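You operate a simulated robot arm through the tools that you are given. There is no shell and no other tool. Be economical: measure what you need, move in short steps, check, and stop when the job is done.

The job below is to be done with a simulated two-armed robot. You get a single attempt, and the scene is never put back.

## Task
Hold the teal wash bag, lift out the open bottle, steady and cap it, and wipe up the spill.
Fine: stand the bottle on the table between the teal bag and the green lantern, close it there, then stand it in tub 61; wipe with the sponge and put it back; the bag and the other bottles stay.

The check looks at the end state, three seconds after you hand in, the way a careful person would. Anything else that was tipped, shoved, dropped, spilled or broken makes it a failure. Lids that push on must go on centred and level and be pressed home; caps that screw on are set level and turned clockwise until they are tight.

## Robot
Two 7-joint arms with two-finger parallel grippers on one trunk, on a base that drives. Base frame: it is fixed to the floor where the robot stands at the start and does not move with it; the origin is under the middle of the robot, x ahead of it, y to its left, z up. Readings come in m, rad, newtons and seconds.
The left shoulder is at the start at [0.06, 0.143, 0.926], the right one opposite. With the tool pointing down near the work surface each hand reaches from about 0.3 to 0.72 m from the robot's upright axis, wherever it stands, measured 20 degrees to its own side. Places, roughly: top of the repack table [0.7, 0.4, 0.8]; lotion spill [0.6, -0.1, 0.9]; tub sixty-one [0.7, 0.8, 0.9]. Payload 1.57 kg a hand.
The tool frame of a hand sits at the grasp point between the pads (the TCP): z along the fingers, y along the line on which they close. The tips reach 0.03 m beyond it. The gripper opens to 0.11 m. The fingers are 0.024 m wide and 0.012 m thick; the gripper's body (0.048 by 0.112 m) begins 0.078 m behind the TCP.
Orientation is that of the tool frame in the base frame, as a unit quaternion [w, x, y, z]. With the fingers straight down and closing along the base's y, the tool's x points along the base's -x, its y along +y and its z along -z.

## Interface
- The arms move only by the tool play_rows. It takes "left_increments", "right_increments" or both (then of equal length, played together; a hand with none holds still); each is one flat list of numbers, 7 for each row, row after row: the shift along the base's x, y, z in m, then the turn, a rotation vector about the base's x, y, z in rad, then the finger opening in m, from 0 to 0.11. In form: [tx, ty, tz, wx, wy, wz, jaw, tx, ty, tz, wx, wy, wz, jaw, ...]. A call has 1 to 20 rows; each row shifts and turns the commanded pose from where the row before left it. Rows are played at 5 a second. More than 0.05 m and 0.15 rad between two rows, or a gripper value outside its range, and nothing of the call is played. Where a pose cannot be reached the arm comes as near as it can. A force on the tool above 50 N (or 10 N above the force at the start of the call, whichever is more), or a blocked arm, ends the call early, and 0.2 s more pass. The fingers move at their own pace (about 0.045 m/s each) and stop on an object; they squeeze with about 43 N. The grip force told is the motor's: it shows also when the fingers shut on nothing. Time passes only in rows, and 0.2 s behind the last, so rows that do not move let the fingers close. The reply holds the time, the measured pose of the TCP, the force on the tool along the base axes, the opening and the grip force, in the units named above and with some noise.
- Cameras (640 x 400 px; columns grow to the right, rows downward): "scene" is now at [0.046, 0.0226, 1.5354]; the picture's right is [0.29, -0.96, 0.00], its down [-0.72, -0.21, -0.66] and it looks along [0.64, 0.19, -0.75] (base axes); focal length 249 px, centre (320, 200). "left" rides on the left gripper at [-0.036, 0, -0.08] in its tool frame; the picture's right is [0.00, -1.00, 0.00], its down [0.97, 0.00, -0.24] and it looks along [0.24, 0.00, 0.97] (tool axes); focal length 218 px, centre (320, 200). "right" rides on the right gripper at [-0.036, 0, -0.08] in its tool frame; the picture's right is [0.00, -1.00, 0.00], its down [0.97, 0.00, -0.24] and it looks along [0.24, 0.00, 0.97] (tool axes); focal length 218 px, centre (320, 200).
- capture(camera): a new picture of that camera. The clock stands still meanwhile.
- move_column(by): slides the trunk up (or, below 0, down) by that many m; the arms and the scene camera ride with it, the base frame stays. It gives what a move gives, with no picture.
- steer(legs): drives the robot by 1 to 6 legs, each [ahead, left, turn to the left] in m, m and rad, along the robot's own axes; the way and the turn of a leg run together, so that a leg with both is an arc; at most 1.5 m and 3.142 rad a leg. The arms and the cameras ride along, it lands a little off, and it stops where it bumps. It gives what a move gives.
- aim_head(pan, tilt): turns the head with the scene camera to pan (to the left, within 1.501 rad either way) and tilt (down, from -0.506 to 1.204), counted from straight ahead of the robot. It gives what a move gives.
- locate(camera, pixels): for up to 12 pixels [column, row] of the newest picture of that camera ("zoom" is the newest enlarged one), the place [x, y, z] in the base frame of the surface seen there, good to about 0.002 m. The clock stands still meanwhile.
- enlarge(camera, box): a new picture of the part [left, top, right, bottom] of that camera's present view, enlarged. The clock stands still meanwhile.
- sign_off(): hands the job in; it is judged then, once.

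Keep the steps short. Do not move on a guess: measure, check each grasp and each placing, and mend mistakes. In all there are 80 turns and 58 pictures (those below and enlarged ones count). Leave the grippers open and the arms clear of the work at the hand-in unless told otherwise, and finish with a single line.

The tools are called as a command line: name --argument value ..., lists and objects as JSON in quotes. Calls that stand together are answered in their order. play_rows: Moves the arms, as the interface text tells. Its arguments: {"type":"object","properties":{"left_increments":{"type":"array","items":{"type":"number"}},"right_increments":{"type":"array","items":{"type":"number"}}},"required":[]} The other tools are called the same way: move_column (by) slides the trunk up or down; steer (legs) drives the base; aim_head (pan, tilt) turns the head that bears the scene camera; capture (camera) takes a picture; locate (camera, pixels) gives the place of the surface under pixels of a picture; enlarge (camera, box) takes an enlarged picture of a part of a camera's view; sign_off () hands the job in.

At the start:

```text
time_s: 0.0
left_tool_pos: [0.4643, 0.2305, 0.9996]
left_ee_rot: [0.0, 0.0, 1.0, -0.001]
left_force: [0.2, 0.3, 0.1]
left_finger_gap: 0.1099
left_gripper_force: 0.1
right_tool_pos: [0.4429, -0.1249, 0.9988]
right_ee_rot: [0.001, -0.001, 1.0, 0.0]
right_force: [-0.4, 0.6, -0.3]
right_finger_gap: 0.1098
right_gripper_force: 0.1
trunk travel left (down, up): [-0.525, 0.065]
robot x, y, heading: [0.0012, -0.0063, 0.002]
head pan, tilt: [0.291, 0.846]
```

scene: 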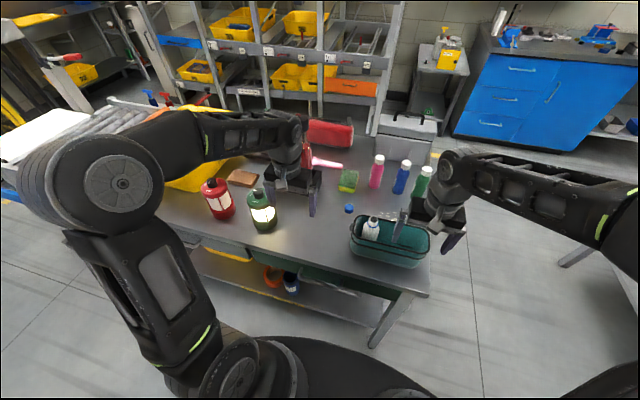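
right: 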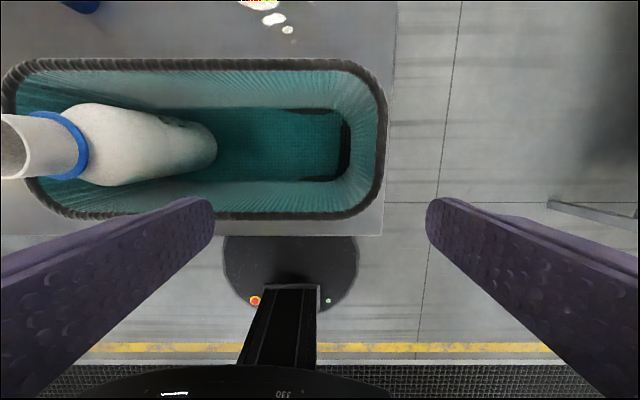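
left: 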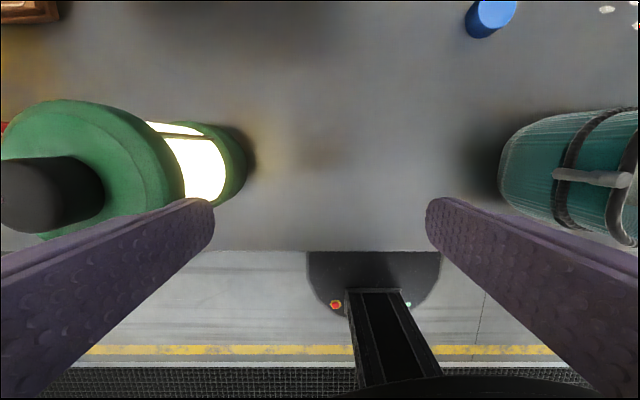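

I see the teal bag near (390,240) with the white bottle in it, a blue cap near (349,208), and the sponge near (348,180). I'll enlarge that area before measuring.

enlarge --camera "scene" --box '[300, 130, 460, 290]'

enlarge --camera "scene" --box '[0, 80, 320, 280]'

```text
2.50 times, centred on (380, 210) of scene
```

zoom: 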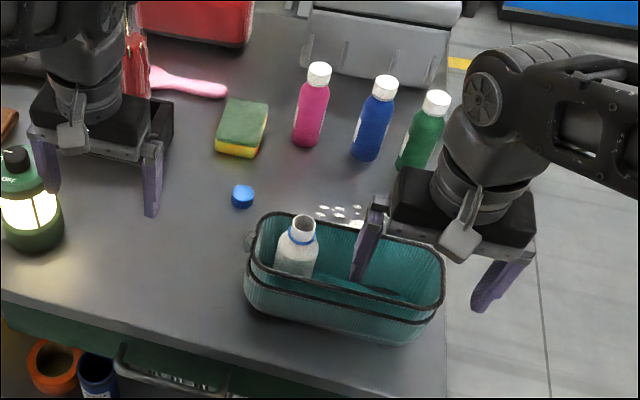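

```text
2.00 times, centred on (160, 180) of scene
```

zoom: 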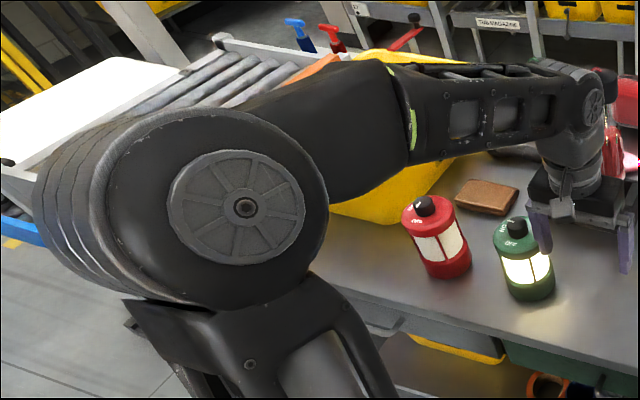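

Now I'll measure the key points: bottle, cap, sponge, spill, bag rim and lantern.

locate --camera "scene" --pixels '[[349, 206], [349, 172], [349, 190], [372, 231], [368, 219], [386, 214], [395, 214], [352, 240], [430, 240], [261, 195], [263, 215], [320, 230]]'

locate --camera "right" --pixels '[[10, 120], [60, 140], [75, 145], [100, 145], [160, 145], [205, 145], [270, 20], [10, 80], [200, 65], [375, 130], [200, 212], [280, 150]]'

locate --camera "left" --pixels '[[495, 12], [480, 30], [40, 195], [100, 130], [240, 165], [510, 165], [590, 178], [560, 120], [570, 205], [605, 10], [320, 200], [30, 5]]'

```text
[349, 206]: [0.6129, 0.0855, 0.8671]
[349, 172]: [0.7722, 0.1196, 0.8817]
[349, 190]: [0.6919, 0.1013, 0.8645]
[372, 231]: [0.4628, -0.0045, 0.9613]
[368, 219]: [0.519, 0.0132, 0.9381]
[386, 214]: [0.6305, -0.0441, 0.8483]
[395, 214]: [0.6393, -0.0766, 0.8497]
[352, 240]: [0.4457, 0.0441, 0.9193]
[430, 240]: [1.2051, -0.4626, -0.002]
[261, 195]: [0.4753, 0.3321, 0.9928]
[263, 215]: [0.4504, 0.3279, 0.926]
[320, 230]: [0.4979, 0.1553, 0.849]
```

```text
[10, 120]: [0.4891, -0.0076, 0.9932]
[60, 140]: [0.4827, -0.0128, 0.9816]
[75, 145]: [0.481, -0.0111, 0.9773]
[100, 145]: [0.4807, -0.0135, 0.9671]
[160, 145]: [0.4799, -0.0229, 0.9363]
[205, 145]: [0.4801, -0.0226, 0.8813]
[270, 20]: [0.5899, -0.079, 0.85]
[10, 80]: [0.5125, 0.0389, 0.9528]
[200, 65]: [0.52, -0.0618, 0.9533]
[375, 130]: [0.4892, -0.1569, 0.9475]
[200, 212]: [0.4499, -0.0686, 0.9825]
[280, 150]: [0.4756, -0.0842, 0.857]
```

```text
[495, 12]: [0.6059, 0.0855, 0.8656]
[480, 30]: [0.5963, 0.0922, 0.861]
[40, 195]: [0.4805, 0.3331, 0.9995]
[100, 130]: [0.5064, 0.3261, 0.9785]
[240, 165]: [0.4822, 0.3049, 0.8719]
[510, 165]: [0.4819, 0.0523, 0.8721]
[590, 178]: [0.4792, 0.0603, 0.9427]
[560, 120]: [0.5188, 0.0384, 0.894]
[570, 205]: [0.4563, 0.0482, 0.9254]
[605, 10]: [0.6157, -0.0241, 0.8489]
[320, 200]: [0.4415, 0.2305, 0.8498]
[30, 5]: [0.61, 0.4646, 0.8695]
```

The bag spans about y +0.05 to -0.16 with its rim at z≈0.953, and the bottle mouth is at z≈0.993. I'll move both cameras up and over: the right one above the bottle and the left one toward the cap, both clear of everything.

play_rows --left_increments '[0, 0, 0.05, 0, 0, 0, 0.11, 0, 0, 0.05, 0, 0, 0, 0.11, 0.05, -0.02, 0, 0, 0, 0, 0.11, 0.05, -0.04, 0, 0, 0, 0, 0.11, 0.02, -0.04, 0, 0, 0, 0, 0.11, 0, 0, 0, 0, 0, 0, 0.11]' --right_increments '[0, 0, 0.05, 0, 0, 0, 0.11, 0, 0, 0.05, 0, 0, 0, 0.11, 0, 0.04, 0, 0, 0, 0, 0.11, 0, 0.03, 0, 0, 0, 0, 0.11, 0, 0, 0, 0, 0, 0, 0.11, 0, 0, 0, 0, 0, 0, 0.11]'

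capture --camera "right"

capture --camera "left"

```text
refused: row 3 steps farther than a row can; nothing moved
```

```text
52 pictures are left
```

right: 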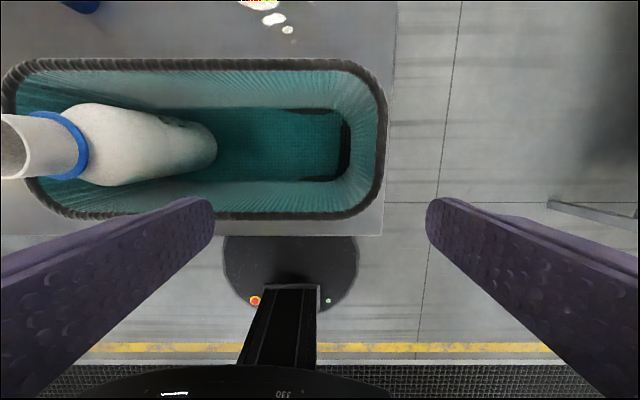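

```text
51 pictures are left
```

left: 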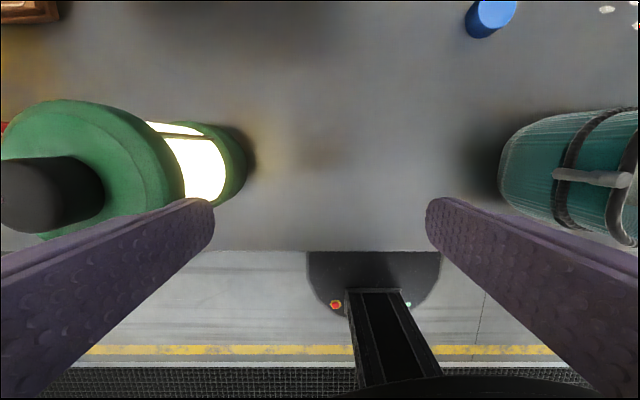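

The call was refused because row 3 was longer than 0.05 m in total. I'll use smaller steps.

play_rows --left_increments '[0, 0, 0.045, 0, 0, 0, 0.11, 0, 0, 0.045, 0, 0, 0, 0.11, 0.04, -0.025, 0, 0, 0, 0, 0.11, 0.04, -0.025, 0, 0, 0, 0, 0.11, 0.04, -0.025, 0, 0, 0, 0, 0.11, 0, -0.025, 0, 0, 0, 0, 0.11, 0, 0, 0, 0, 0, 0, 0.11]' --right_increments '[0, 0, 0.045, 0, 0, 0, 0.11, 0, 0, 0.045, 0, 0, 0, 0.11, 0, 0.035, 0, 0, 0, 0, 0.11, 0, 0.035, 0, 0, 0, 0, 0.11, 0, 0, 0, 0, 0, 0, 0.11, 0, 0, 0, 0, 0, 0, 0.11, 0, 0, 0, 0, 0, 0, 0.11]'

```text
time_s: 1.6
left_tool_pos: [0.5433, 0.1562, 1.0908]
left_ee_rot: [0.004, -0.001, 1.0, -0.002]
left_force: [-0.8, 0.4, 0.0]
left_finger_gap: 0.1099
left_gripper_force: 0.2
left hand out of reach, approached as far as the arm can: row 5
right_tool_pos: [0.4431, -0.0528, 1.0871]
right_ee_rot: [0.0, -0.001, 1.0, 0.0]
right_force: [0.2, 0.4, 0.3]
right_finger_gap: 0.1102
right_gripper_force: 0.1
trunk travel left (down, up): [-0.525, 0.065]
robot x, y, heading: [0.0042, 0.0004, 0.004]
head pan, tilt: [0.291, 0.846]
```

capture --camera "right"

capture --camera "left"

```text
50 pictures are left
```

right: 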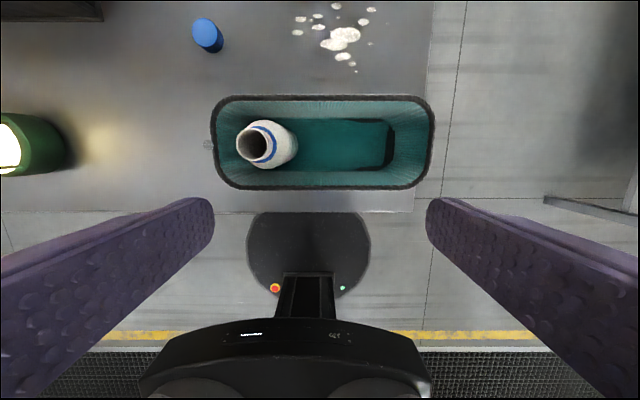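

```text
49 pictures are left
```

left: 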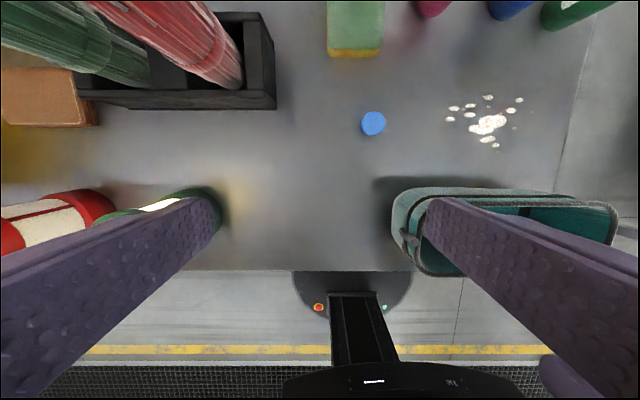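

The bottle and spill show clearly now. I'll enlarge the bottle in the right view and the cap in the left.

enlarge --camera "right" --box '[200, 85, 328, 165]'

locate --camera "right" --pixels '[[250, 128], [257, 164], [238, 142], [277, 150], [264, 124], [297, 145], [280, 122], [280, 166], [320, 98], [320, 188], [430, 140], [214, 140]]'

locate --camera "left" --pixels '[[373, 123], [363, 121], [385, 121], [374, 113], [356, 20], [330, 20], [382, 25], [355, 54], [488, 124], [448, 120], [518, 99], [495, 146]]'

enlarge --camera "left" --box '[340, 90, 420, 140]'

```text
5.00 times, centred on (264, 125) of right
```

zoom: 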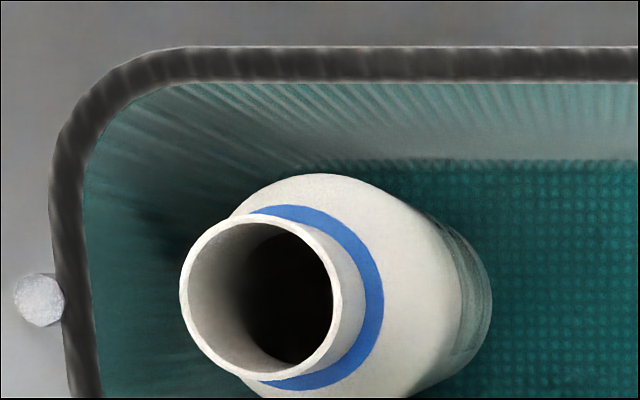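

```text
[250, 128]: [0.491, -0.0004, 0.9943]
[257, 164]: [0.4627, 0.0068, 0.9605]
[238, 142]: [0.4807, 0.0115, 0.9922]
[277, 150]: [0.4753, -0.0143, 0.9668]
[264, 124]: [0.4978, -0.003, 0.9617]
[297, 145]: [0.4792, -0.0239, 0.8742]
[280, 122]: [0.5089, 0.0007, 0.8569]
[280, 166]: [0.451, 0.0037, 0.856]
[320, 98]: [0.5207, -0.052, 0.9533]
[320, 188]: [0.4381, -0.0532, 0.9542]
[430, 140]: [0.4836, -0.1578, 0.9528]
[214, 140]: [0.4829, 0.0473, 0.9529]
```

```text
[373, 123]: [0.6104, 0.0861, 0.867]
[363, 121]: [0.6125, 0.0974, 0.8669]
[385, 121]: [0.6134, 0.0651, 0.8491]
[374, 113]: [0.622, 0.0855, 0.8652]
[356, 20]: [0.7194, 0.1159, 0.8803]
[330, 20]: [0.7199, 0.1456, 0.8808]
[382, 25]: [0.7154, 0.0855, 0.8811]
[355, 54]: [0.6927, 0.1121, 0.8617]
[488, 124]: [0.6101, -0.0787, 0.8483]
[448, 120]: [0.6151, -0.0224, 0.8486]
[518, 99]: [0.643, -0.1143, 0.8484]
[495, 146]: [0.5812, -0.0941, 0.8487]
```

```text
8.00 times, centred on (380, 115) of left
```

zoom: 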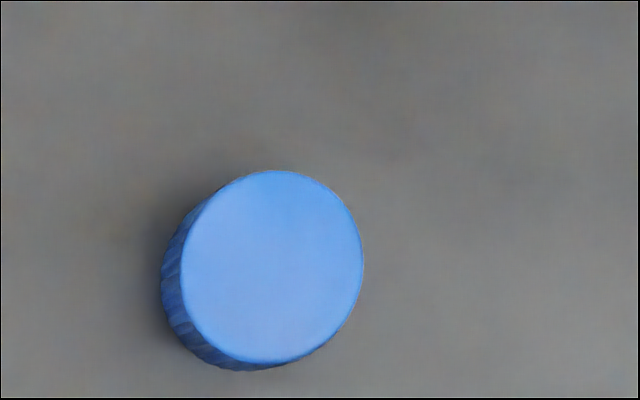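

The cap sits top-up at (0.611,0.085), about 25 mm wide. The bottle axis is at about (0.480,-0.001), with a 24 mm neck and a 45 mm body. The bag's right end rim is at y≈-0.158. I'll bring the right hand over that rim with the fingers narrowed.

play_rows --right_increments '[0.018, -0.035, 0, 0, 0, 0, 0.08, 0.019, -0.035, 0, 0, 0, 0, 0.06, 0, -0.035, 0, 0, 0, 0, 0.06, 0, 0, -0.04, 0, 0, 0, 0.06, 0, 0, -0.03, 0, 0, 0, 0.06, 0, 0, 0, 0, 0, 0, 0.06]'

capture --camera "right"

```text
time_s: 3.0
left_tool_pos: [0.5428, 0.1554, 1.0903]
left_ee_rot: [0.003, 0.001, 1.0, 0.0]
left_force: [-0.4, 0.1, 0.1]
left_finger_gap: 0.1101
left_gripper_force: 0.1
right_tool_pos: [0.4793, -0.1586, 1.018]
right_ee_rot: [-0.001, 0.0, 1.0, 0.0]
right_force: [0.1, -0.4, 0.2]
right_finger_gap: 0.0601
right_gripper_force: 0.1
trunk travel left (down, up): [-0.525, 0.065]
robot x, y, heading: [0.0011, 0.0053, 0.001]
head pan, tilt: [0.291, 0.846]
```

```text
46 pictures are left
```

right: 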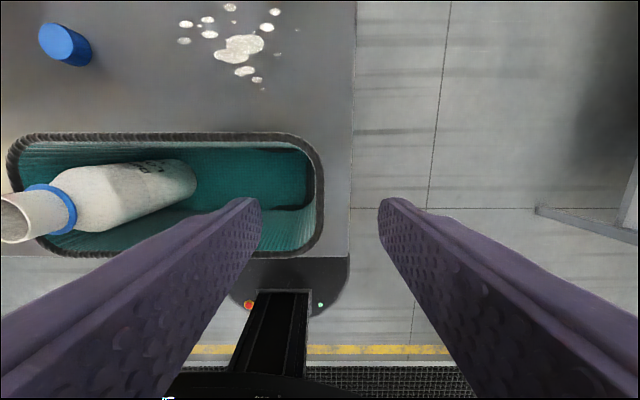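

The end rim (column ~318) is centred between the fingers. I'll lower them astride it and close gently.

play_rows --right_increments '[0, 0, -0.03, 0, 0, 0, 0.06, 0, 0, -0.028, 0, 0, 0, 0.06, 0, 0, 0, 0, 0, 0, 0.03, 0, 0, 0, 0, 0, 0, 0.015, 0, 0, 0, 0, 0, 0, 0.0, 0, 0, 0, 0, 0, 0, 0.0, 0, 0, 0, 0, 0, 0, 0.0]'

capture --camera "right"

```text
time_s: 4.6
left_tool_pos: [0.5435, 0.1543, 1.0901]
left_ee_rot: [0.004, 0.0, 1.0, 0.0]
left_force: [-0.6, 0.3, 0.7]
left_finger_gap: 0.1102
left_gripper_force: 0.1
right_tool_pos: [0.4795, -0.1597, 0.9609]
right_ee_rot: [0.0, 0.0, 1.0, 0.0]
right_force: [-0.2, 0.3, 0.9]
right_finger_gap: 0.0041
right_gripper_force: 24.9
trunk travel left (down, up): [-0.525, 0.065]
robot x, y, heading: [-0.0, -0.0013, -0.001]
head pan, tilt: [0.291, 0.846]
```

```text
45 pictures are left
```

right: 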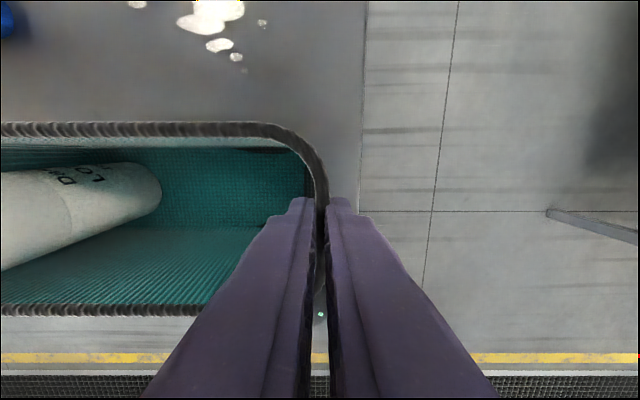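

The bag is held with about a 4 mm wall between the pads, and it hasn't moved. Next the left hand goes above the bottle neck.

play_rows --left_increments '[-0.016, -0.039, 0, 0, 0, 0, 0.1, -0.016, -0.039, 0, 0, 0, 0, 0.08, -0.016, -0.039, 0, 0, 0, 0, 0.06, -0.016, -0.039, 0, 0, 0, 0, 0.06, 0, 0, -0.03, 0, 0, 0, 0.06, 0, 0, 0, 0, 0, 0, 0.06]'

capture --camera "left"

```text
time_s: 6.0
left_tool_pos: [0.4793, -0.001, 1.0621]
left_ee_rot: [0.0, 0.0, 1.0, 0.0]
left_force: [0.0, 0.5, 0.9]
left_finger_gap: 0.0599
left_gripper_force: 0.0
right_tool_pos: [0.4797, -0.1596, 0.9607]
right_ee_rot: [0.0, 0.0, 1.0, 0.0]
right_force: [-0.6, -1.4, 2.1]
right_finger_gap: 0.0037
right_gripper_force: 24.9
trunk travel left (down, up): [-0.525, 0.065]
robot x, y, heading: [0.0003, 0.0014, 0.003]
head pan, tilt: [0.291, 0.846]
```

```text
44 pictures are left
```

left: 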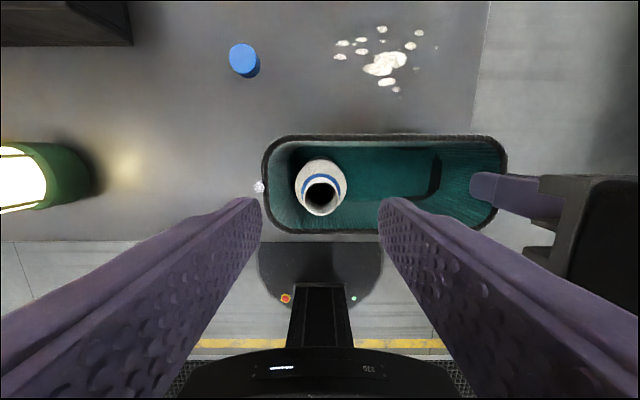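

The mouth is centred in column (~321). I'll check its x and the neck heights.

locate --camera "left" --pixels '[[321, 214], [304, 196], [338, 196], [320, 182], [320, 175], [320, 165], [297, 180], [346, 180]]'

```text
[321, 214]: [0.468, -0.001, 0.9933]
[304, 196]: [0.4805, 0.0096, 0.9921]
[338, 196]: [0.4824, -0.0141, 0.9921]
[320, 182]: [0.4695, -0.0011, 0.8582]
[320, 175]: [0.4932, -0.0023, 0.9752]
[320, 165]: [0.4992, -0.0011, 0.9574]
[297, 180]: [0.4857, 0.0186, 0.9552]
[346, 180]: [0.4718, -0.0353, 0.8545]
```

The axis is (0.480,-0.0015) and the top is at 0.993. I'll lower the fingertips to just above the shoulder, around z 0.966, and close on the neck.

play_rows --left_increments '[0, 0, -0.033, 0, 0, 0, 0.06, 0, 0, -0.033, 0, 0, 0, 0.06, 0, 0, 0, 0, 0, 0, 0.04, 0, 0, 0, 0, 0, 0, 0.02, 0, 0, 0, 0, 0, 0, 0.0, 0, 0, 0, 0, 0, 0, 0.0, 0, 0, 0, 0, 0, 0, 0.0]'

```text
time_s: 7.6
left_tool_pos: [0.4775, -0.0004, 0.9942]
left_ee_rot: [0.0, 0.001, 1.0, 0.0]
left_force: [-0.2, -1.2, 3.2]
left_finger_gap: 0.0306
left_gripper_force: 39.8
right_tool_pos: [0.4797, -0.1597, 0.9603]
right_ee_rot: [0.001, 0.0, 1.0, 0.0]
right_force: [0.6, -0.2, 1.7]
right_finger_gap: 0.0039
right_gripper_force: 24.4
trunk travel left (down, up): [-0.525, 0.065]
robot x, y, heading: [-0.0016, 0.0003, 0.002]
head pan, tilt: [0.291, 0.846]
```

The grip is firm at a 30.6 mm gap, on the neck collar. I'll lift slowly and look.

play_rows --left_increments '[0, 0, 0.01, 0, 0, 0, 0, 0, 0, 0.02, 0, 0, 0, 0, 0, 0, 0.02, 0, 0, 0, 0, 0, 0, 0, 0, 0, 0, 0]'

capture --camera "scene"

```text
time_s: 8.6
left_tool_pos: [0.4777, 0.0007, 1.0446]
left_ee_rot: [0.0, 0.0, 1.0, 0.0]
left_force: [0.0, 0.1, -1.0]
left_finger_gap: 0.0249
left_gripper_force: 36.7
right_tool_pos: [0.4813, -0.1593, 0.9611]
right_ee_rot: [0.0, 0.0, 1.0, -0.001]
right_force: [0.5, -1.1, 2.1]
right_finger_gap: 0.0038
right_gripper_force: 24.8
trunk travel left (down, up): [-0.525, 0.065]
robot x, y, heading: [-0.0008, 0.0, -0.001]
head pan, tilt: [0.291, 0.846]
```

```text
43 pictures are left
```

scene: 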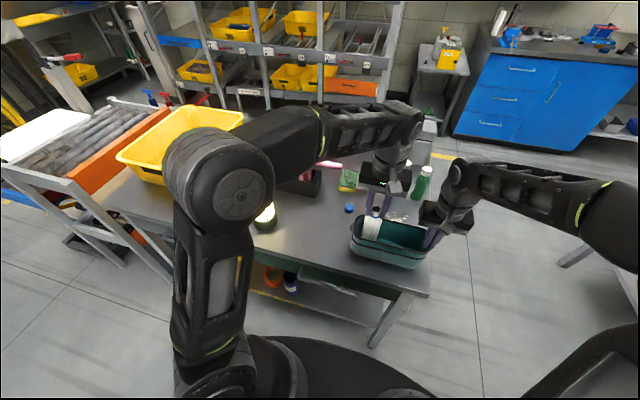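

The gap slipped to 24.9 mm, so I'll check how the bottle is held.

enlarge --camera "scene" --box '[330, 150, 450, 225]'

capture --camera "left"

```text
5.33 times, centred on (390, 188) of scene
```

zoom: 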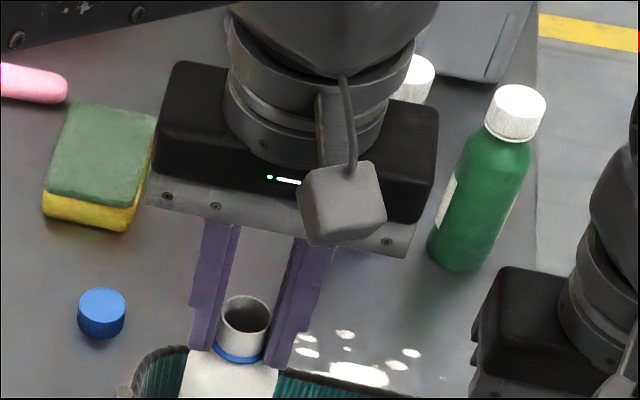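

```text
41 pictures are left
```

left: 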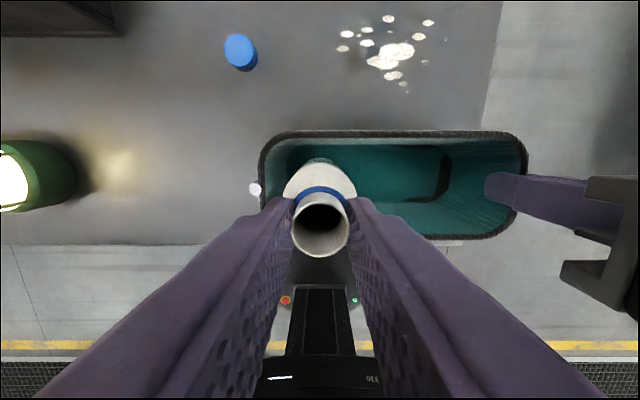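

locate --camera "left" --pixels '[[318, 256], [294, 234], [347, 234], [320, 187], [320, 180], [320, 168]]'

```text
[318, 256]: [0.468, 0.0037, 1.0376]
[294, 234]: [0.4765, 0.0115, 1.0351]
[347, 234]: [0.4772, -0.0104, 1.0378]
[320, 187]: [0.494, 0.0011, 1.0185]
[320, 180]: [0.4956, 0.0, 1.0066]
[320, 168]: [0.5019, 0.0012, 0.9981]
```

The mouth rose to z 1.0375, so the bottle is up and level, held at the neck. I'll lift clear of the rim, with its base going above 0.97.

play_rows --left_increments '[0, 0, 0.02, 0, 0, 0, 0, 0, 0, 0.02, 0, 0, 0, 0, 0, 0, 0.02, 0, 0, 0, 0, 0, 0, 0.018, 0, 0, 0, 0, 0, 0, 0, 0, 0, 0, 0]'

capture --camera "right"

```text
time_s: 9.8
left_tool_pos: [0.4773, 0.001, 1.0924]
left_ee_rot: [0.0, 0.0, 1.0, 0.0]
left_force: [-0.2, 0.1, -1.8]
left_finger_gap: 0.0249
left_gripper_force: 36.0
left hand out of reach, approached as far as the arm can: row 3, 4
right_tool_pos: [0.4792, -0.1596, 0.9615]
right_ee_rot: [0.0, 0.0, 1.0, 0.0]
right_force: [0.0, -0.2, 1.6]
right_finger_gap: 0.0038
right_gripper_force: 24.4
trunk travel left (down, up): [-0.525, 0.065]
robot x, y, heading: [0.0025, -0.0015, 0.007]
head pan, tilt: [0.291, 0.846]
```

```text
40 pictures are left
```

right: 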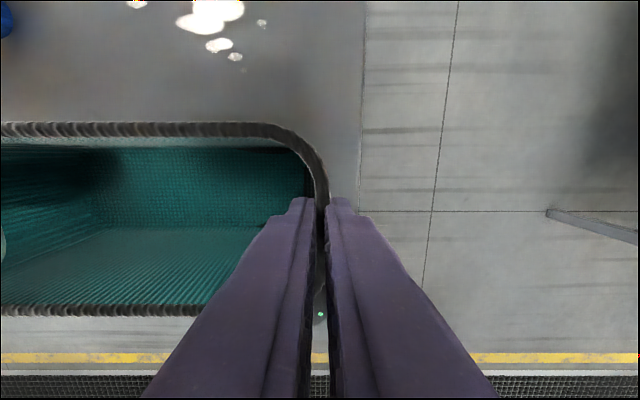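

The left arm is at its height limit here. The bottle base is at about 0.949, just under the rim at 0.953, and it touches nothing. I'll release the bag with the right hand and raise it clear, then use the trunk for the last centimetres.

play_rows --right_increments '[0, 0, 0, 0, 0, 0, 0.02, 0, 0, 0, 0, 0, 0, 0.05, 0, 0, 0, 0, 0, 0, 0.05, 0, 0, 0.03, 0, 0, 0, 0.05, 0, 0, 0.03, 0, 0, 0, 0.05, 0, 0, 0, 0, 0, 0, 0.05]'

move_column --by 0.045

capture --camera "left"

capture --camera "right"

```text
time_s: 11.2
left_tool_pos: [0.4782, 0.0011, 1.0931]
left_ee_rot: [0.0, 0.0, 1.0, 0.0]
left_force: [0.8, -0.1, -1.0]
left_finger_gap: 0.0249
left_gripper_force: 36.4
right_tool_pos: [0.4808, -0.1588, 1.0218]
right_ee_rot: [0.0, 0.0, 1.0, 0.001]
right_force: [-0.1, 0.5, 0.2]
right_finger_gap: 0.05
right_gripper_force: 0.1
trunk travel left (down, up): [-0.525, 0.065]
robot x, y, heading: [-0.0044, 0.0018, 0.001]
head pan, tilt: [0.291, 0.846]
```

```text
time_s: 12.1
left_tool_pos: [0.4771, 0.0016, 1.139]
left_ee_rot: [0.0, 0.001, 1.0, 0.0]
left_force: [-0.1, 0.2, -0.6]
left_finger_gap: 0.0247
left_gripper_force: 35.6
right_tool_pos: [0.4817, -0.159, 1.0655]
right_ee_rot: [0.0, 0.001, 1.0, 0.0]
right_force: [0.2, 0.2, 0.0]
right_finger_gap: 0.0497
right_gripper_force: 0.1
trunk travel left (down, up): [-0.57, 0.02]
robot x, y, heading: [0.0007, 0.0002, 0.001]
head pan, tilt: [0.291, 0.846]
```

```text
39 pictures are left
```

left: 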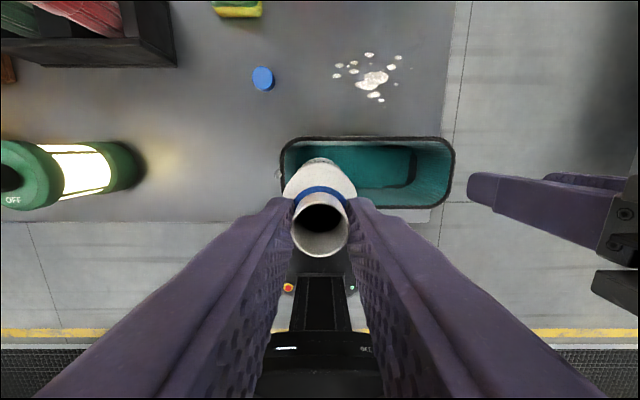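

```text
38 pictures are left
```

right: 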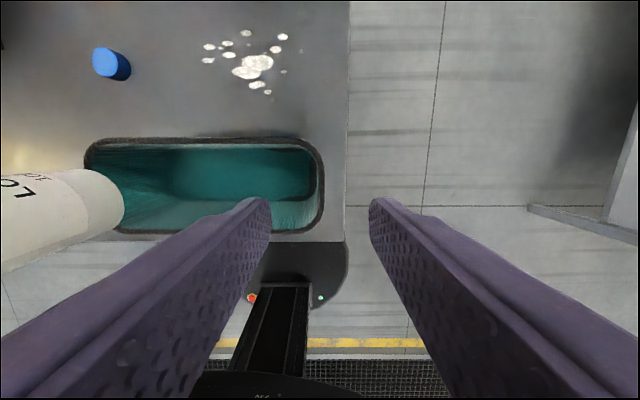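

The bottle base is clear at about 0.995 and the bag hasn't moved. I'll carry the bottle left to (0.495,0.19) and lower it to just above the table.

play_rows --left_increments '[0.0, 0.038, 0, 0, 0, 0, 0, 0.0, 0.038, 0, 0, 0, 0, 0, 0.006, 0.038, 0, 0, 0, 0, 0, 0.006, 0.038, 0, 0, 0, 0, 0, 0.006, 0.037, 0, 0, 0, 0, 0, 0, 0, -0.03, 0, 0, 0, 0, 0, 0, -0.03, 0, 0, 0, 0, 0, 0, -0.03, 0, 0, 0, 0, 0, 0, -0.03, 0, 0, 0, 0, 0, 0, -0.015, 0, 0, 0, 0, 0, 0, 0, 0, 0, 0, 0]'

capture --camera "left"

```text
time_s: 14.5
left_tool_pos: [0.4941, 0.1914, 1.0023]
left_ee_rot: [0.0, 0.0, 1.0, 0.001]
left_force: [-1.4, 1.1, -0.7]
left_finger_gap: 0.0247
left_gripper_force: 36.3
right_tool_pos: [0.4827, -0.1598, 1.0645]
right_ee_rot: [0.0, 0.001, 1.0, 0.0]
right_force: [0.2, -0.5, 0.7]
right_finger_gap: 0.0503
right_gripper_force: 0.1
trunk travel left (down, up): [-0.57, 0.02]
robot x, y, heading: [-0.0013, -0.0015, 0.005]
head pan, tilt: [0.291, 0.846]
```

```text
37 pictures are left
```

left: 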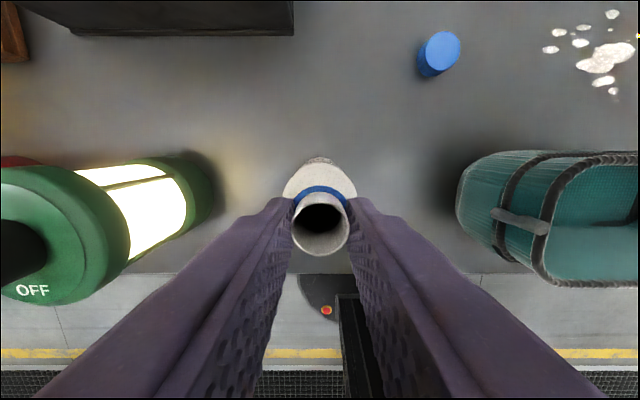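

Now I'll lower in millimetre steps until the base touches.

play_rows --left_increments '[0, 0, -0.004, 0, 0, 0, 0, 0, 0, -0.003, 0, 0, 0, 0, 0, 0, -0.002, 0, 0, 0, 0, 0, 0, 0, 0, 0, 0, 0]'

```text
time_s: 15.5
left_tool_pos: [0.4947, 0.1906, 0.9935]
left_ee_rot: [0.0, 0.001, 1.0, 0.0]
left_force: [0.9, 0.2, -0.9]
left_finger_gap: 0.0249
left_gripper_force: 36.2
right_tool_pos: [0.4821, -0.1592, 1.0657]
right_ee_rot: [0.0, 0.0, 1.0, 0.0]
right_force: [0.2, -0.2, 1.5]
right_finger_gap: 0.05
right_gripper_force: 0.0
trunk travel left (down, up): [-0.57, 0.02]
robot x, y, heading: [-0.0014, -0.0001, 0.001]
head pan, tilt: [0.291, 0.846]
```

play_rows --left_increments '[0, 0, -0.0015, 0, 0, 0, 0, 0, 0, -0.0015, 0, 0, 0, 0, 0, 0, 0, 0, 0, 0, 0]'

```text
time_s: 16.3
left_tool_pos: [0.4952, 0.1896, 0.9932]
left_ee_rot: [0.001, 0.0, 1.0, 0.0]
left_force: [-1.3, 2.8, 18.6]
left_finger_gap: 0.0249
left_gripper_force: 35.9
right_tool_pos: [0.48, -0.1603, 1.0667]
right_ee_rot: [0.001, 0.0, 1.0, 0.0]
right_force: [-0.2, 1.1, -0.1]
right_finger_gap: 0.0501
right_gripper_force: 0.1
trunk travel left (down, up): [-0.57, 0.02]
robot x, y, heading: [-0.0005, 0.0015, 0.002]
head pan, tilt: [0.291, 0.846]
```

It touched (18.6 N). I'll take off the preload, open slowly and rise straight up.

play_rows --left_increments '[0, 0, 0.002, 0, 0, 0, 0, 0, 0, 0, 0, 0, 0, 0.03, 0, 0, 0, 0, 0, 0, 0.05, 0, 0, 0, 0, 0, 0, 0.07, 0, 0, 0.03, 0, 0, 0, 0.07, 0, 0, 0.04, 0, 0, 0, 0.08, 0, 0, 0.03, 0, 0, 0, 0.1, 0, 0, 0, 0, 0, 0, 0.11]'

capture --camera "left"

```text
time_s: 18.1
left_tool_pos: [0.4964, 0.1899, 1.0944]
left_ee_rot: [0.0, 0.0, 1.0, 0.0]
left_force: [0.2, -1.0, -0.4]
left_finger_gap: 0.1097
left_gripper_force: 0.0
right_tool_pos: [0.4814, -0.1604, 1.0665]
right_ee_rot: [0.001, 0.0, 1.0, 0.0]
right_force: [0.8, 0.7, -0.8]
right_finger_gap: 0.05
right_gripper_force: 0.0
trunk travel left (down, up): [-0.57, 0.02]
robot x, y, heading: [0.0004, -0.0023, -0.002]
head pan, tilt: [0.291, 0.846]
```

```text
36 pictures are left
```

left: 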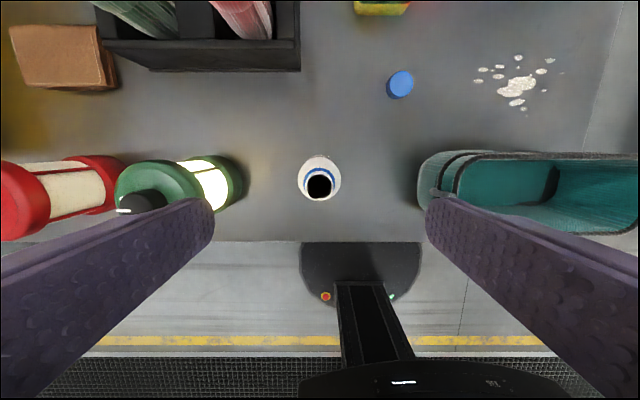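

The bottle stands upright and free. I'll tilt the left hand about 60° and draw it back, so it can steady the bottle body from the robot's side, low and under the cap zone.

play_rows --left_increments '[-0.013, 0, 0, 0, -0.149, 0, 0.11, -0.013, 0, 0, 0, -0.149, 0, 0.11, -0.013, 0, 0, 0, -0.149, 0, 0.11, -0.013, 0, 0, 0, -0.149, 0, 0.11, -0.013, 0, 0, 0, -0.149, 0, 0.11, -0.013, 0, 0, 0, -0.149, 0, 0.11, -0.013, 0, 0, 0, -0.149, 0, 0.11, 0, 0, 0, 0, 0, 0, 0.11]'

locate --camera "left" --pixels '[[320, 199], [306, 185], [333, 185], [319, 168], [319, 157], [300, 175], [340, 175], [400, 80], [391, 83], [410, 83], [380, 8], [365, 5]]'

```text
time_s: 19.9
left_tool_pos: [0.477, 0.1854, 1.147]
left_ee_rot: [0.497, 0.001, 0.868, -0.001]
left_force: [0.7, 0.1, 0.3]
left_finger_gap: 0.1101
left_gripper_force: 0.0
left hand out of reach, approached as far as the arm can: row 6, 7
right_tool_pos: [0.4821, -0.1596, 1.0648]
right_ee_rot: [0.001, 0.0, 1.0, 0.0]
right_force: [0.7, 0.4, 0.5]
right_finger_gap: 0.0502
right_gripper_force: 0.2
trunk travel left (down, up): [-0.57, 0.02]
robot x, y, heading: [0.0035, 0.0011, -0.001]
head pan, tilt: [0.291, 0.846]
```

```text
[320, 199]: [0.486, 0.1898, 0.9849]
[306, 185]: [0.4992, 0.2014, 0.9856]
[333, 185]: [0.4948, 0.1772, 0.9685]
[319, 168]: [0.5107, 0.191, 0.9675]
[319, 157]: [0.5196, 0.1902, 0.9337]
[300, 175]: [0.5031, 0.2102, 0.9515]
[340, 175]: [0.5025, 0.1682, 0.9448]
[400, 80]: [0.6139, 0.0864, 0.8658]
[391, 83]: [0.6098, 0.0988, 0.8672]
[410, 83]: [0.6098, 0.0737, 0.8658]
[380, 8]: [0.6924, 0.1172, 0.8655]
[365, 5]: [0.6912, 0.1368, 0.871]
```

The 60° tilt works, but the arm is too folded here: it stopped at x 0.477 instead of 0.405. I'll have to back the robot off later. The cap must come first while it's in reach, so the left hand goes further left and the right goes over the cap (0.611,0.0855).

play_rows --left_increments '[0, 0.03, 0, 0, 0, 0, 0.11, 0, 0.03, 0, 0, 0, 0, 0.11, 0, 0.03, 0, 0, 0, 0, 0.11, 0, 0, 0, 0, 0, 0, 0.11, 0, 0, 0, 0, 0, 0, 0.11, 0, 0, 0, 0, 0, 0, 0.11, 0, 0, 0, 0, 0, 0, 0.11, 0, 0, 0, 0, 0, 0, 0.11, 0, 0, 0, 0, 0, 0, 0.11, 0, 0, 0, 0, 0, 0, 0.11]' --right_increments '[0.0185, 0.035, 0, 0, 0, 0, 0.05, 0.0185, 0.035, 0, 0, 0, 0, 0.05, 0.0185, 0.035, 0, 0, 0, 0, 0.05, 0.0185, 0.035, -0.01, 0, 0, 0, 0.05, 0.0185, 0.035, -0.02, 0, 0, 0, 0.05, 0.0185, 0.035, -0.02, 0, 0, 0, 0.05, 0.0185, 0.035, -0.02, 0, 0, 0, 0.05, 0, 0, -0.03, 0, 0, 0, 0.05, 0, 0, -0.02, 0, 0, 0, 0.05, 0, 0, 0, 0, 0, 0, 0.05]'

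capture --camera "right"

```text
time_s: 22.1
left_tool_pos: [0.4754, 0.2766, 1.1464]
left_ee_rot: [0.498, 0.0, 0.867, 0.0]
left_force: [1.0, -0.1, -0.6]
left_finger_gap: 0.1099
left_gripper_force: 0.1
right_tool_pos: [0.6075, 0.0768, 0.9507]
right_ee_rot: [-0.001, 0.001, 1.0, 0.0]
right_force: [0.2, 0.2, 0.0]
right_finger_gap: 0.0502
right_gripper_force: 0.1
right hand out of reach, approached as far as the arm can: row 7
trunk travel left (down, up): [-0.57, 0.02]
robot x, y, heading: [-0.0013, -0.001, -0.001]
head pan, tilt: [0.291, 0.846]
```

```text
35 pictures are left
```

right: 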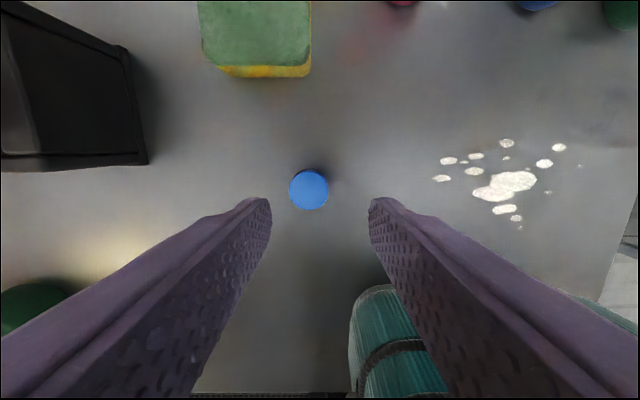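

locate --camera "right" --pixels '[[309, 172], [309, 207], [290, 190], [327, 190], [309, 190], [255, 35], [200, 20], [310, 20], [255, 66]]'

```text
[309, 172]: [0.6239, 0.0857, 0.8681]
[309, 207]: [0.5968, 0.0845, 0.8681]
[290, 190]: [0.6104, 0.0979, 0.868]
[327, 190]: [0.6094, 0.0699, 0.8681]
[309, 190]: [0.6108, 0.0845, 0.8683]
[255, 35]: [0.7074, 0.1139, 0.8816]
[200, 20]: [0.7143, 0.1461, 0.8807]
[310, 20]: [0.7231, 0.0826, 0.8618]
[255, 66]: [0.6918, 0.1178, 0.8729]
```

The cap centre is (0.6105,0.0845), top z 0.868, about 28 mm across. I'll align, lower the fingertips to about z 0.856, and close.

play_rows --right_increments '[0.003, 0.0077, 0, 0, 0, 0, 0.05, 0, 0, -0.03, 0, 0, 0, 0.05, 0, 0, -0.0345, 0, 0, 0, 0.05, 0, 0, 0, 0, 0, 0, 0.035, 0, 0, 0, 0, 0, 0, 0.02, 0, 0, 0, 0, 0, 0, 0.0, 0, 0, 0, 0, 0, 0, 0.0]'

capture --camera "right"

```text
time_s: 23.7
left_tool_pos: [0.4762, 0.2757, 1.1463]
left_ee_rot: [0.498, -0.001, 0.867, 0.0]
left_force: [0.0, -0.1, 0.1]
left_finger_gap: 0.1098
left_gripper_force: 0.0
right_tool_pos: [0.6099, 0.085, 0.8851]
right_ee_rot: [0.0, 0.0, 1.0, 0.0]
right_force: [-1.0, 0.7, 0.0]
right_finger_gap: 0.0279
right_gripper_force: 36.4
trunk travel left (down, up): [-0.57, 0.02]
robot x, y, heading: [-0.0019, -0.0008, -0.0]
head pan, tilt: [0.291, 0.846]
```

```text
34 pictures are left
```

right: 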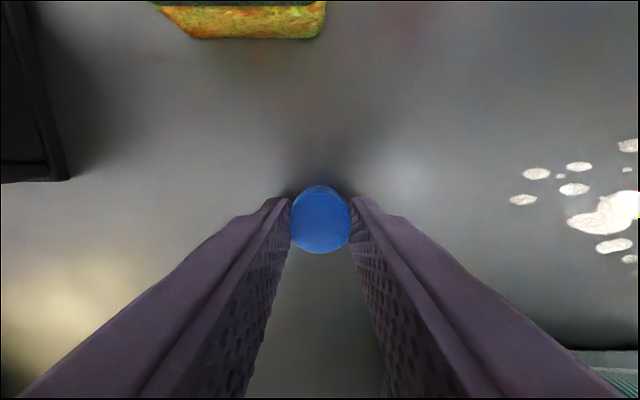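

The cap is held (27.9 mm). I'll lift and carry it back to a parking spot at about (0.48,-0.12,1.06), well above the bag.

play_rows --right_increments '[0, 0, 0.04, 0, 0, 0, 0, 0, 0, 0.04, 0, 0, 0, 0, -0.022, -0.034, 0.016, 0, 0, 0, 0, -0.022, -0.034, 0.016, 0, 0, 0, 0, -0.022, -0.034, 0.016, 0, 0, 0, 0, -0.022, -0.034, 0.016, 0, 0, 0, 0, -0.022, -0.034, 0.016, 0, 0, 0, 0, -0.022, -0.034, 0.016, 0, 0, 0, 0, 0, 0, 0, 0, 0, 0, 0]'

steer --legs '[[-0.1, 0, 0], [0, 0.2, 0]]'

capture --camera "scene"

```text
time_s: 25.7
left_tool_pos: [0.4766, 0.2773, 1.1466]
left_ee_rot: [0.498, 0.0, 0.867, 0.0]
left_force: [-0.5, -0.1, 1.2]
left_finger_gap: 0.11
left_gripper_force: 0.0
right_tool_pos: [0.4762, -0.1196, 1.0598]
right_ee_rot: [0.0, 0.0, 1.0, 0.0]
right_force: [0.2, 1.1, 0.3]
right_finger_gap: 0.0276
right_gripper_force: 37.7
trunk travel left (down, up): [-0.57, 0.02]
robot x, y, heading: [0.0013, 0.0033, 0.0]
head pan, tilt: [0.291, 0.846]
```

```text
time_s: 28.1
left_tool_pos: [0.374, 0.4816, 1.1466]
left_ee_rot: [0.499, -0.001, 0.867, 0.0]
left_force: [-0.4, 0.0, 0.6]
left_finger_gap: 0.1099
left_gripper_force: 0.0
right_tool_pos: [0.3742, 0.0845, 1.0595]
right_ee_rot: [0.0, -0.001, 1.0, -0.001]
right_force: [0.3, 1.1, 0.4]
right_finger_gap: 0.0279
right_gripper_force: 37.8
trunk travel left (down, up): [-0.57, 0.02]
robot x, y, heading: [-0.1006, 0.2058, 0.002]
head pan, tilt: [0.291, 0.846]
```

```text
33 pictures are left
```

scene: 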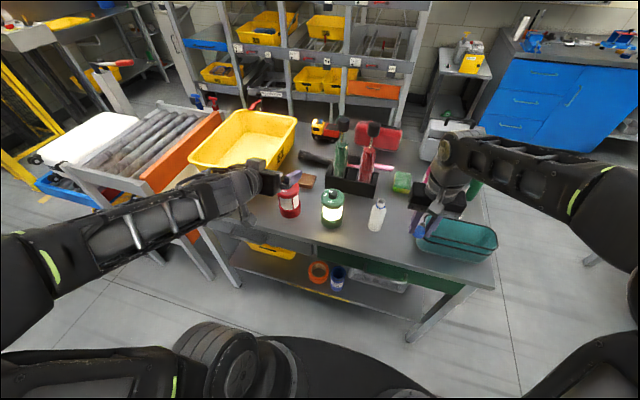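

I have a clear view now: bottle at (378,215), green lantern at (332,205), and a yellow tub at (245,140). I'll measure the bottle and lantern positions.

locate --camera "scene" --pixels '[[378, 203], [376, 218], [376, 228], [333, 208], [333, 192], [333, 222], [425, 248], [400, 180], [245, 140], [215, 150], [290, 125], [265, 165]]'

enlarge --camera "scene" --box '[160, 90, 320, 190]'

```text
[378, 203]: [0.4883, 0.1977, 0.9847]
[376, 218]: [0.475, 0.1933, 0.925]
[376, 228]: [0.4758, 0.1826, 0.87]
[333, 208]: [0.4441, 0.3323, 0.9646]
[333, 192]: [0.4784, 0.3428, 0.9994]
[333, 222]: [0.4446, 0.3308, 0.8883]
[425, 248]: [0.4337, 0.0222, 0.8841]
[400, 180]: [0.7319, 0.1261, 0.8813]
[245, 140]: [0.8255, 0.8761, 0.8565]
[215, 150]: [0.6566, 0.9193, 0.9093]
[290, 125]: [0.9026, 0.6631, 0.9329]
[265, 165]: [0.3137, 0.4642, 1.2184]
```

```text
4.00 times, centred on (240, 140) of scene
```

zoom: 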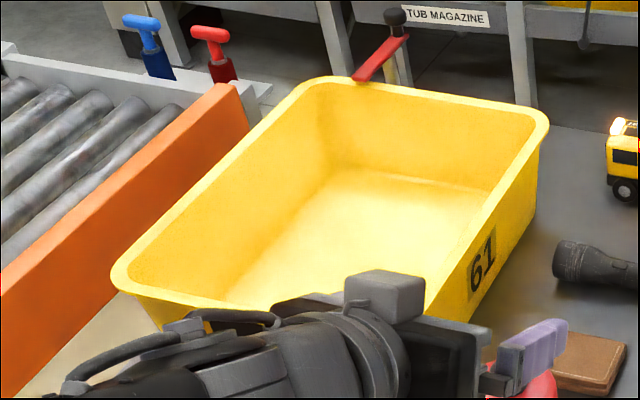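

The bottle axis is (0.4975,0.19). The yellow tub is marked 61 and its floor is at z≈0.857. I'll bring the tilted left hand above the bottle, fingers astride it, still high.

play_rows --left_increments '[0.0176, -0.0417, 0, 0, 0, 0, 0.11, 0.0176, -0.0417, 0, 0, 0, 0, 0.11, 0.0176, -0.0417, 0, 0, 0, 0, 0.11, 0.0176, -0.0417, 0, 0, 0, 0, 0.11, 0.0176, -0.0417, 0, 0, 0, 0, 0.11, 0.0176, -0.0417, 0, 0, 0, 0, 0.11, 0.0178, -0.0414, 0, 0, 0, 0, 0.11, 0, 0, -0.035, 0, 0, 0, 0.11, 0, 0, -0.035, 0, 0, 0, 0.11, 0, 0, 0, 0, 0, 0, 0.11]'

capture --camera "left"

```text
time_s: 30.2
left_tool_pos: [0.4979, 0.1919, 1.0789]
left_ee_rot: [0.5, -0.005, 0.866, 0.002]
left_force: [6.9, 40.7, 22.6]
left_finger_gap: 0.1099
left_gripper_force: 0.0
right_tool_pos: [0.3721, 0.0795, 1.0592]
right_ee_rot: [-0.003, 0.002, 1.0, -0.004]
right_force: [-7.6, -41.4, -22.8]
right_finger_gap: 0.0277
right_gripper_force: 38.1
trunk travel left (down, up): [-0.57, 0.02]
robot x, y, heading: [-0.0956, 0.2037, 0.007]
head pan, tilt: [0.291, 0.846]
```

```text
31 pictures are left
```

left: 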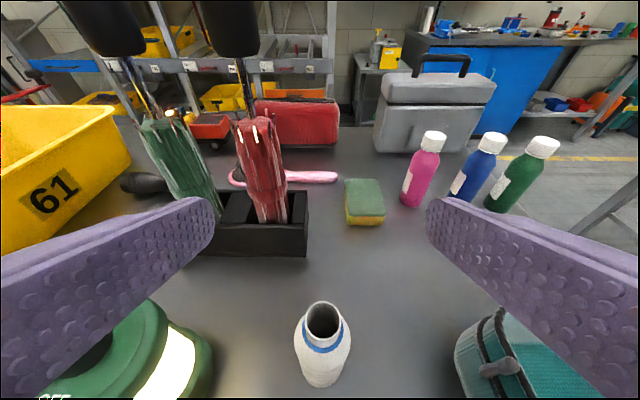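

The two grippers are pressing on each other at 41 N because the right is parked too close. I'll move the right hand away to the right at once; the cap is still held.

play_rows --right_increments '[0, -0.03, 0, 0, 0, 0, 0, 0, -0.04, 0, 0, 0, 0, 0, 0.0, -0.04, 0, 0, 0, 0, 0, 0, 0, 0, 0, 0, 0, 0]'

capture --camera "right"

```text
time_s: 31.2
left_tool_pos: [0.4965, 0.1889, 1.0778]
left_ee_rot: [0.498, -0.001, 0.867, 0.001]
left_force: [-0.4, 0.1, -0.4]
left_finger_gap: 0.1102
left_gripper_force: 0.0
right_tool_pos: [0.375, -0.0252, 1.06]
right_ee_rot: [0.0, -0.002, 1.0, 0.0]
right_force: [0.7, -0.1, -0.4]
right_finger_gap: 0.0277
right_gripper_force: 38.2
trunk travel left (down, up): [-0.57, 0.02]
robot x, y, heading: [-0.0987, 0.2046, 0.004]
head pan, tilt: [0.291, 0.846]
```

```text
30 pictures are left
```

right: 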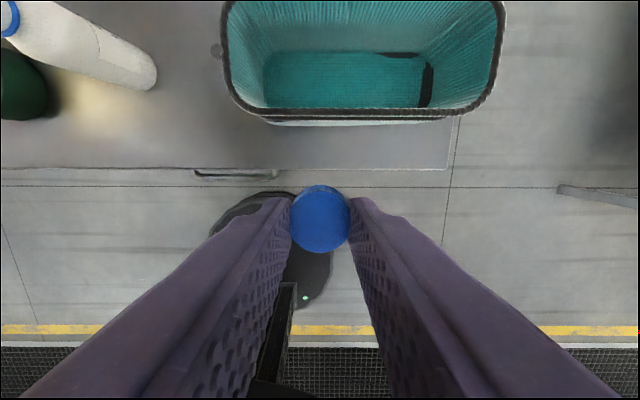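

It's free again, the cap is secure and the bottle untouched. I'll lower the left hand astride the bottle, watching the forces.

play_rows --left_increments '[0.001, 0.001, -0.04, 0, 0, 0, 0.11, 0, 0, -0.04, 0, 0, 0, 0.11, 0, 0, -0.04, 0, 0, 0, 0.11, 0, 0, -0.04, 0, 0, 0, 0.11, 0, 0, 0, 0, 0, 0, 0.11]'

capture --camera "left"

```text
time_s: 32.5
left_tool_pos: [0.4996, 0.1899, 0.9181]
left_ee_rot: [0.498, 0.0, 0.867, -0.001]
left_force: [-0.8, 0.0, -0.3]
left_finger_gap: 0.1103
left_gripper_force: 0.1
right_tool_pos: [0.3751, -0.0267, 1.06]
right_ee_rot: [0.001, -0.001, 1.0, 0.001]
right_force: [0.7, -0.6, 0.1]
right_finger_gap: 0.0275
right_gripper_force: 37.8
trunk travel left (down, up): [-0.57, 0.02]
robot x, y, heading: [-0.1, 0.2071, 0.004]
head pan, tilt: [0.291, 0.846]
```

```text
29 pictures are left
```

left: 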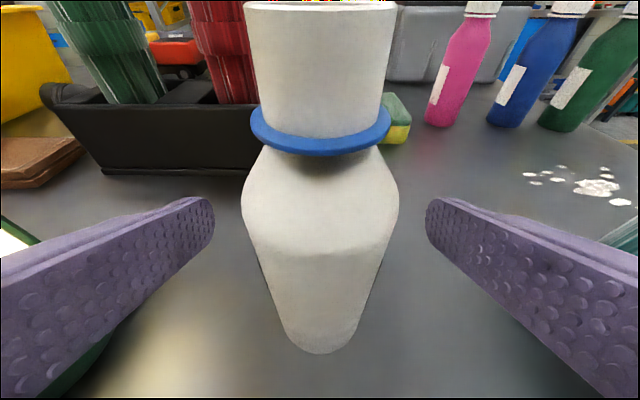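

The bottle is centred (column 320). I'll lower 22 mm more and close on the body.

play_rows --left_increments '[-0.001, 0, -0.022, 0, 0, 0, 0.11, 0, 0, 0, 0, 0, 0, 0.09, 0, 0, 0, 0, 0, 0, 0.07, 0, 0, 0, 0, 0, 0, 0.055, 0, 0, 0, 0, 0, 0, 0.045, 0, 0, 0, 0, 0, 0, 0.03, 0, 0, 0, 0, 0, 0, 0.02, 0, 0, 0, 0, 0, 0, 0.02]'

capture --camera "left"

```text
time_s: 34.2
left_tool_pos: [0.4977, 0.1906, 0.8957]
left_ee_rot: [0.498, -0.001, 0.867, 0.0]
left_force: [-0.1, -0.4, -0.5]
left_finger_gap: 0.0452
left_gripper_force: 39.8
right_tool_pos: [0.3752, -0.0263, 1.0602]
right_ee_rot: [0.0, -0.001, 1.0, 0.0]
right_force: [0.2, 0.5, 0.6]
right_finger_gap: 0.0274
right_gripper_force: 37.5
trunk travel left (down, up): [-0.57, 0.02]
robot x, y, heading: [-0.0992, 0.2038, 0.002]
head pan, tilt: [0.291, 0.846]
```

```text
28 pictures are left
```

left: 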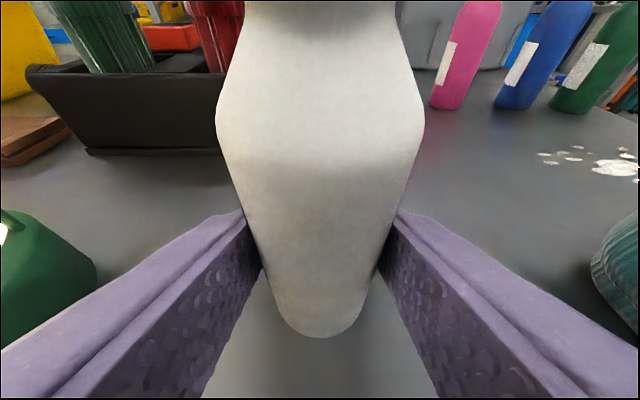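

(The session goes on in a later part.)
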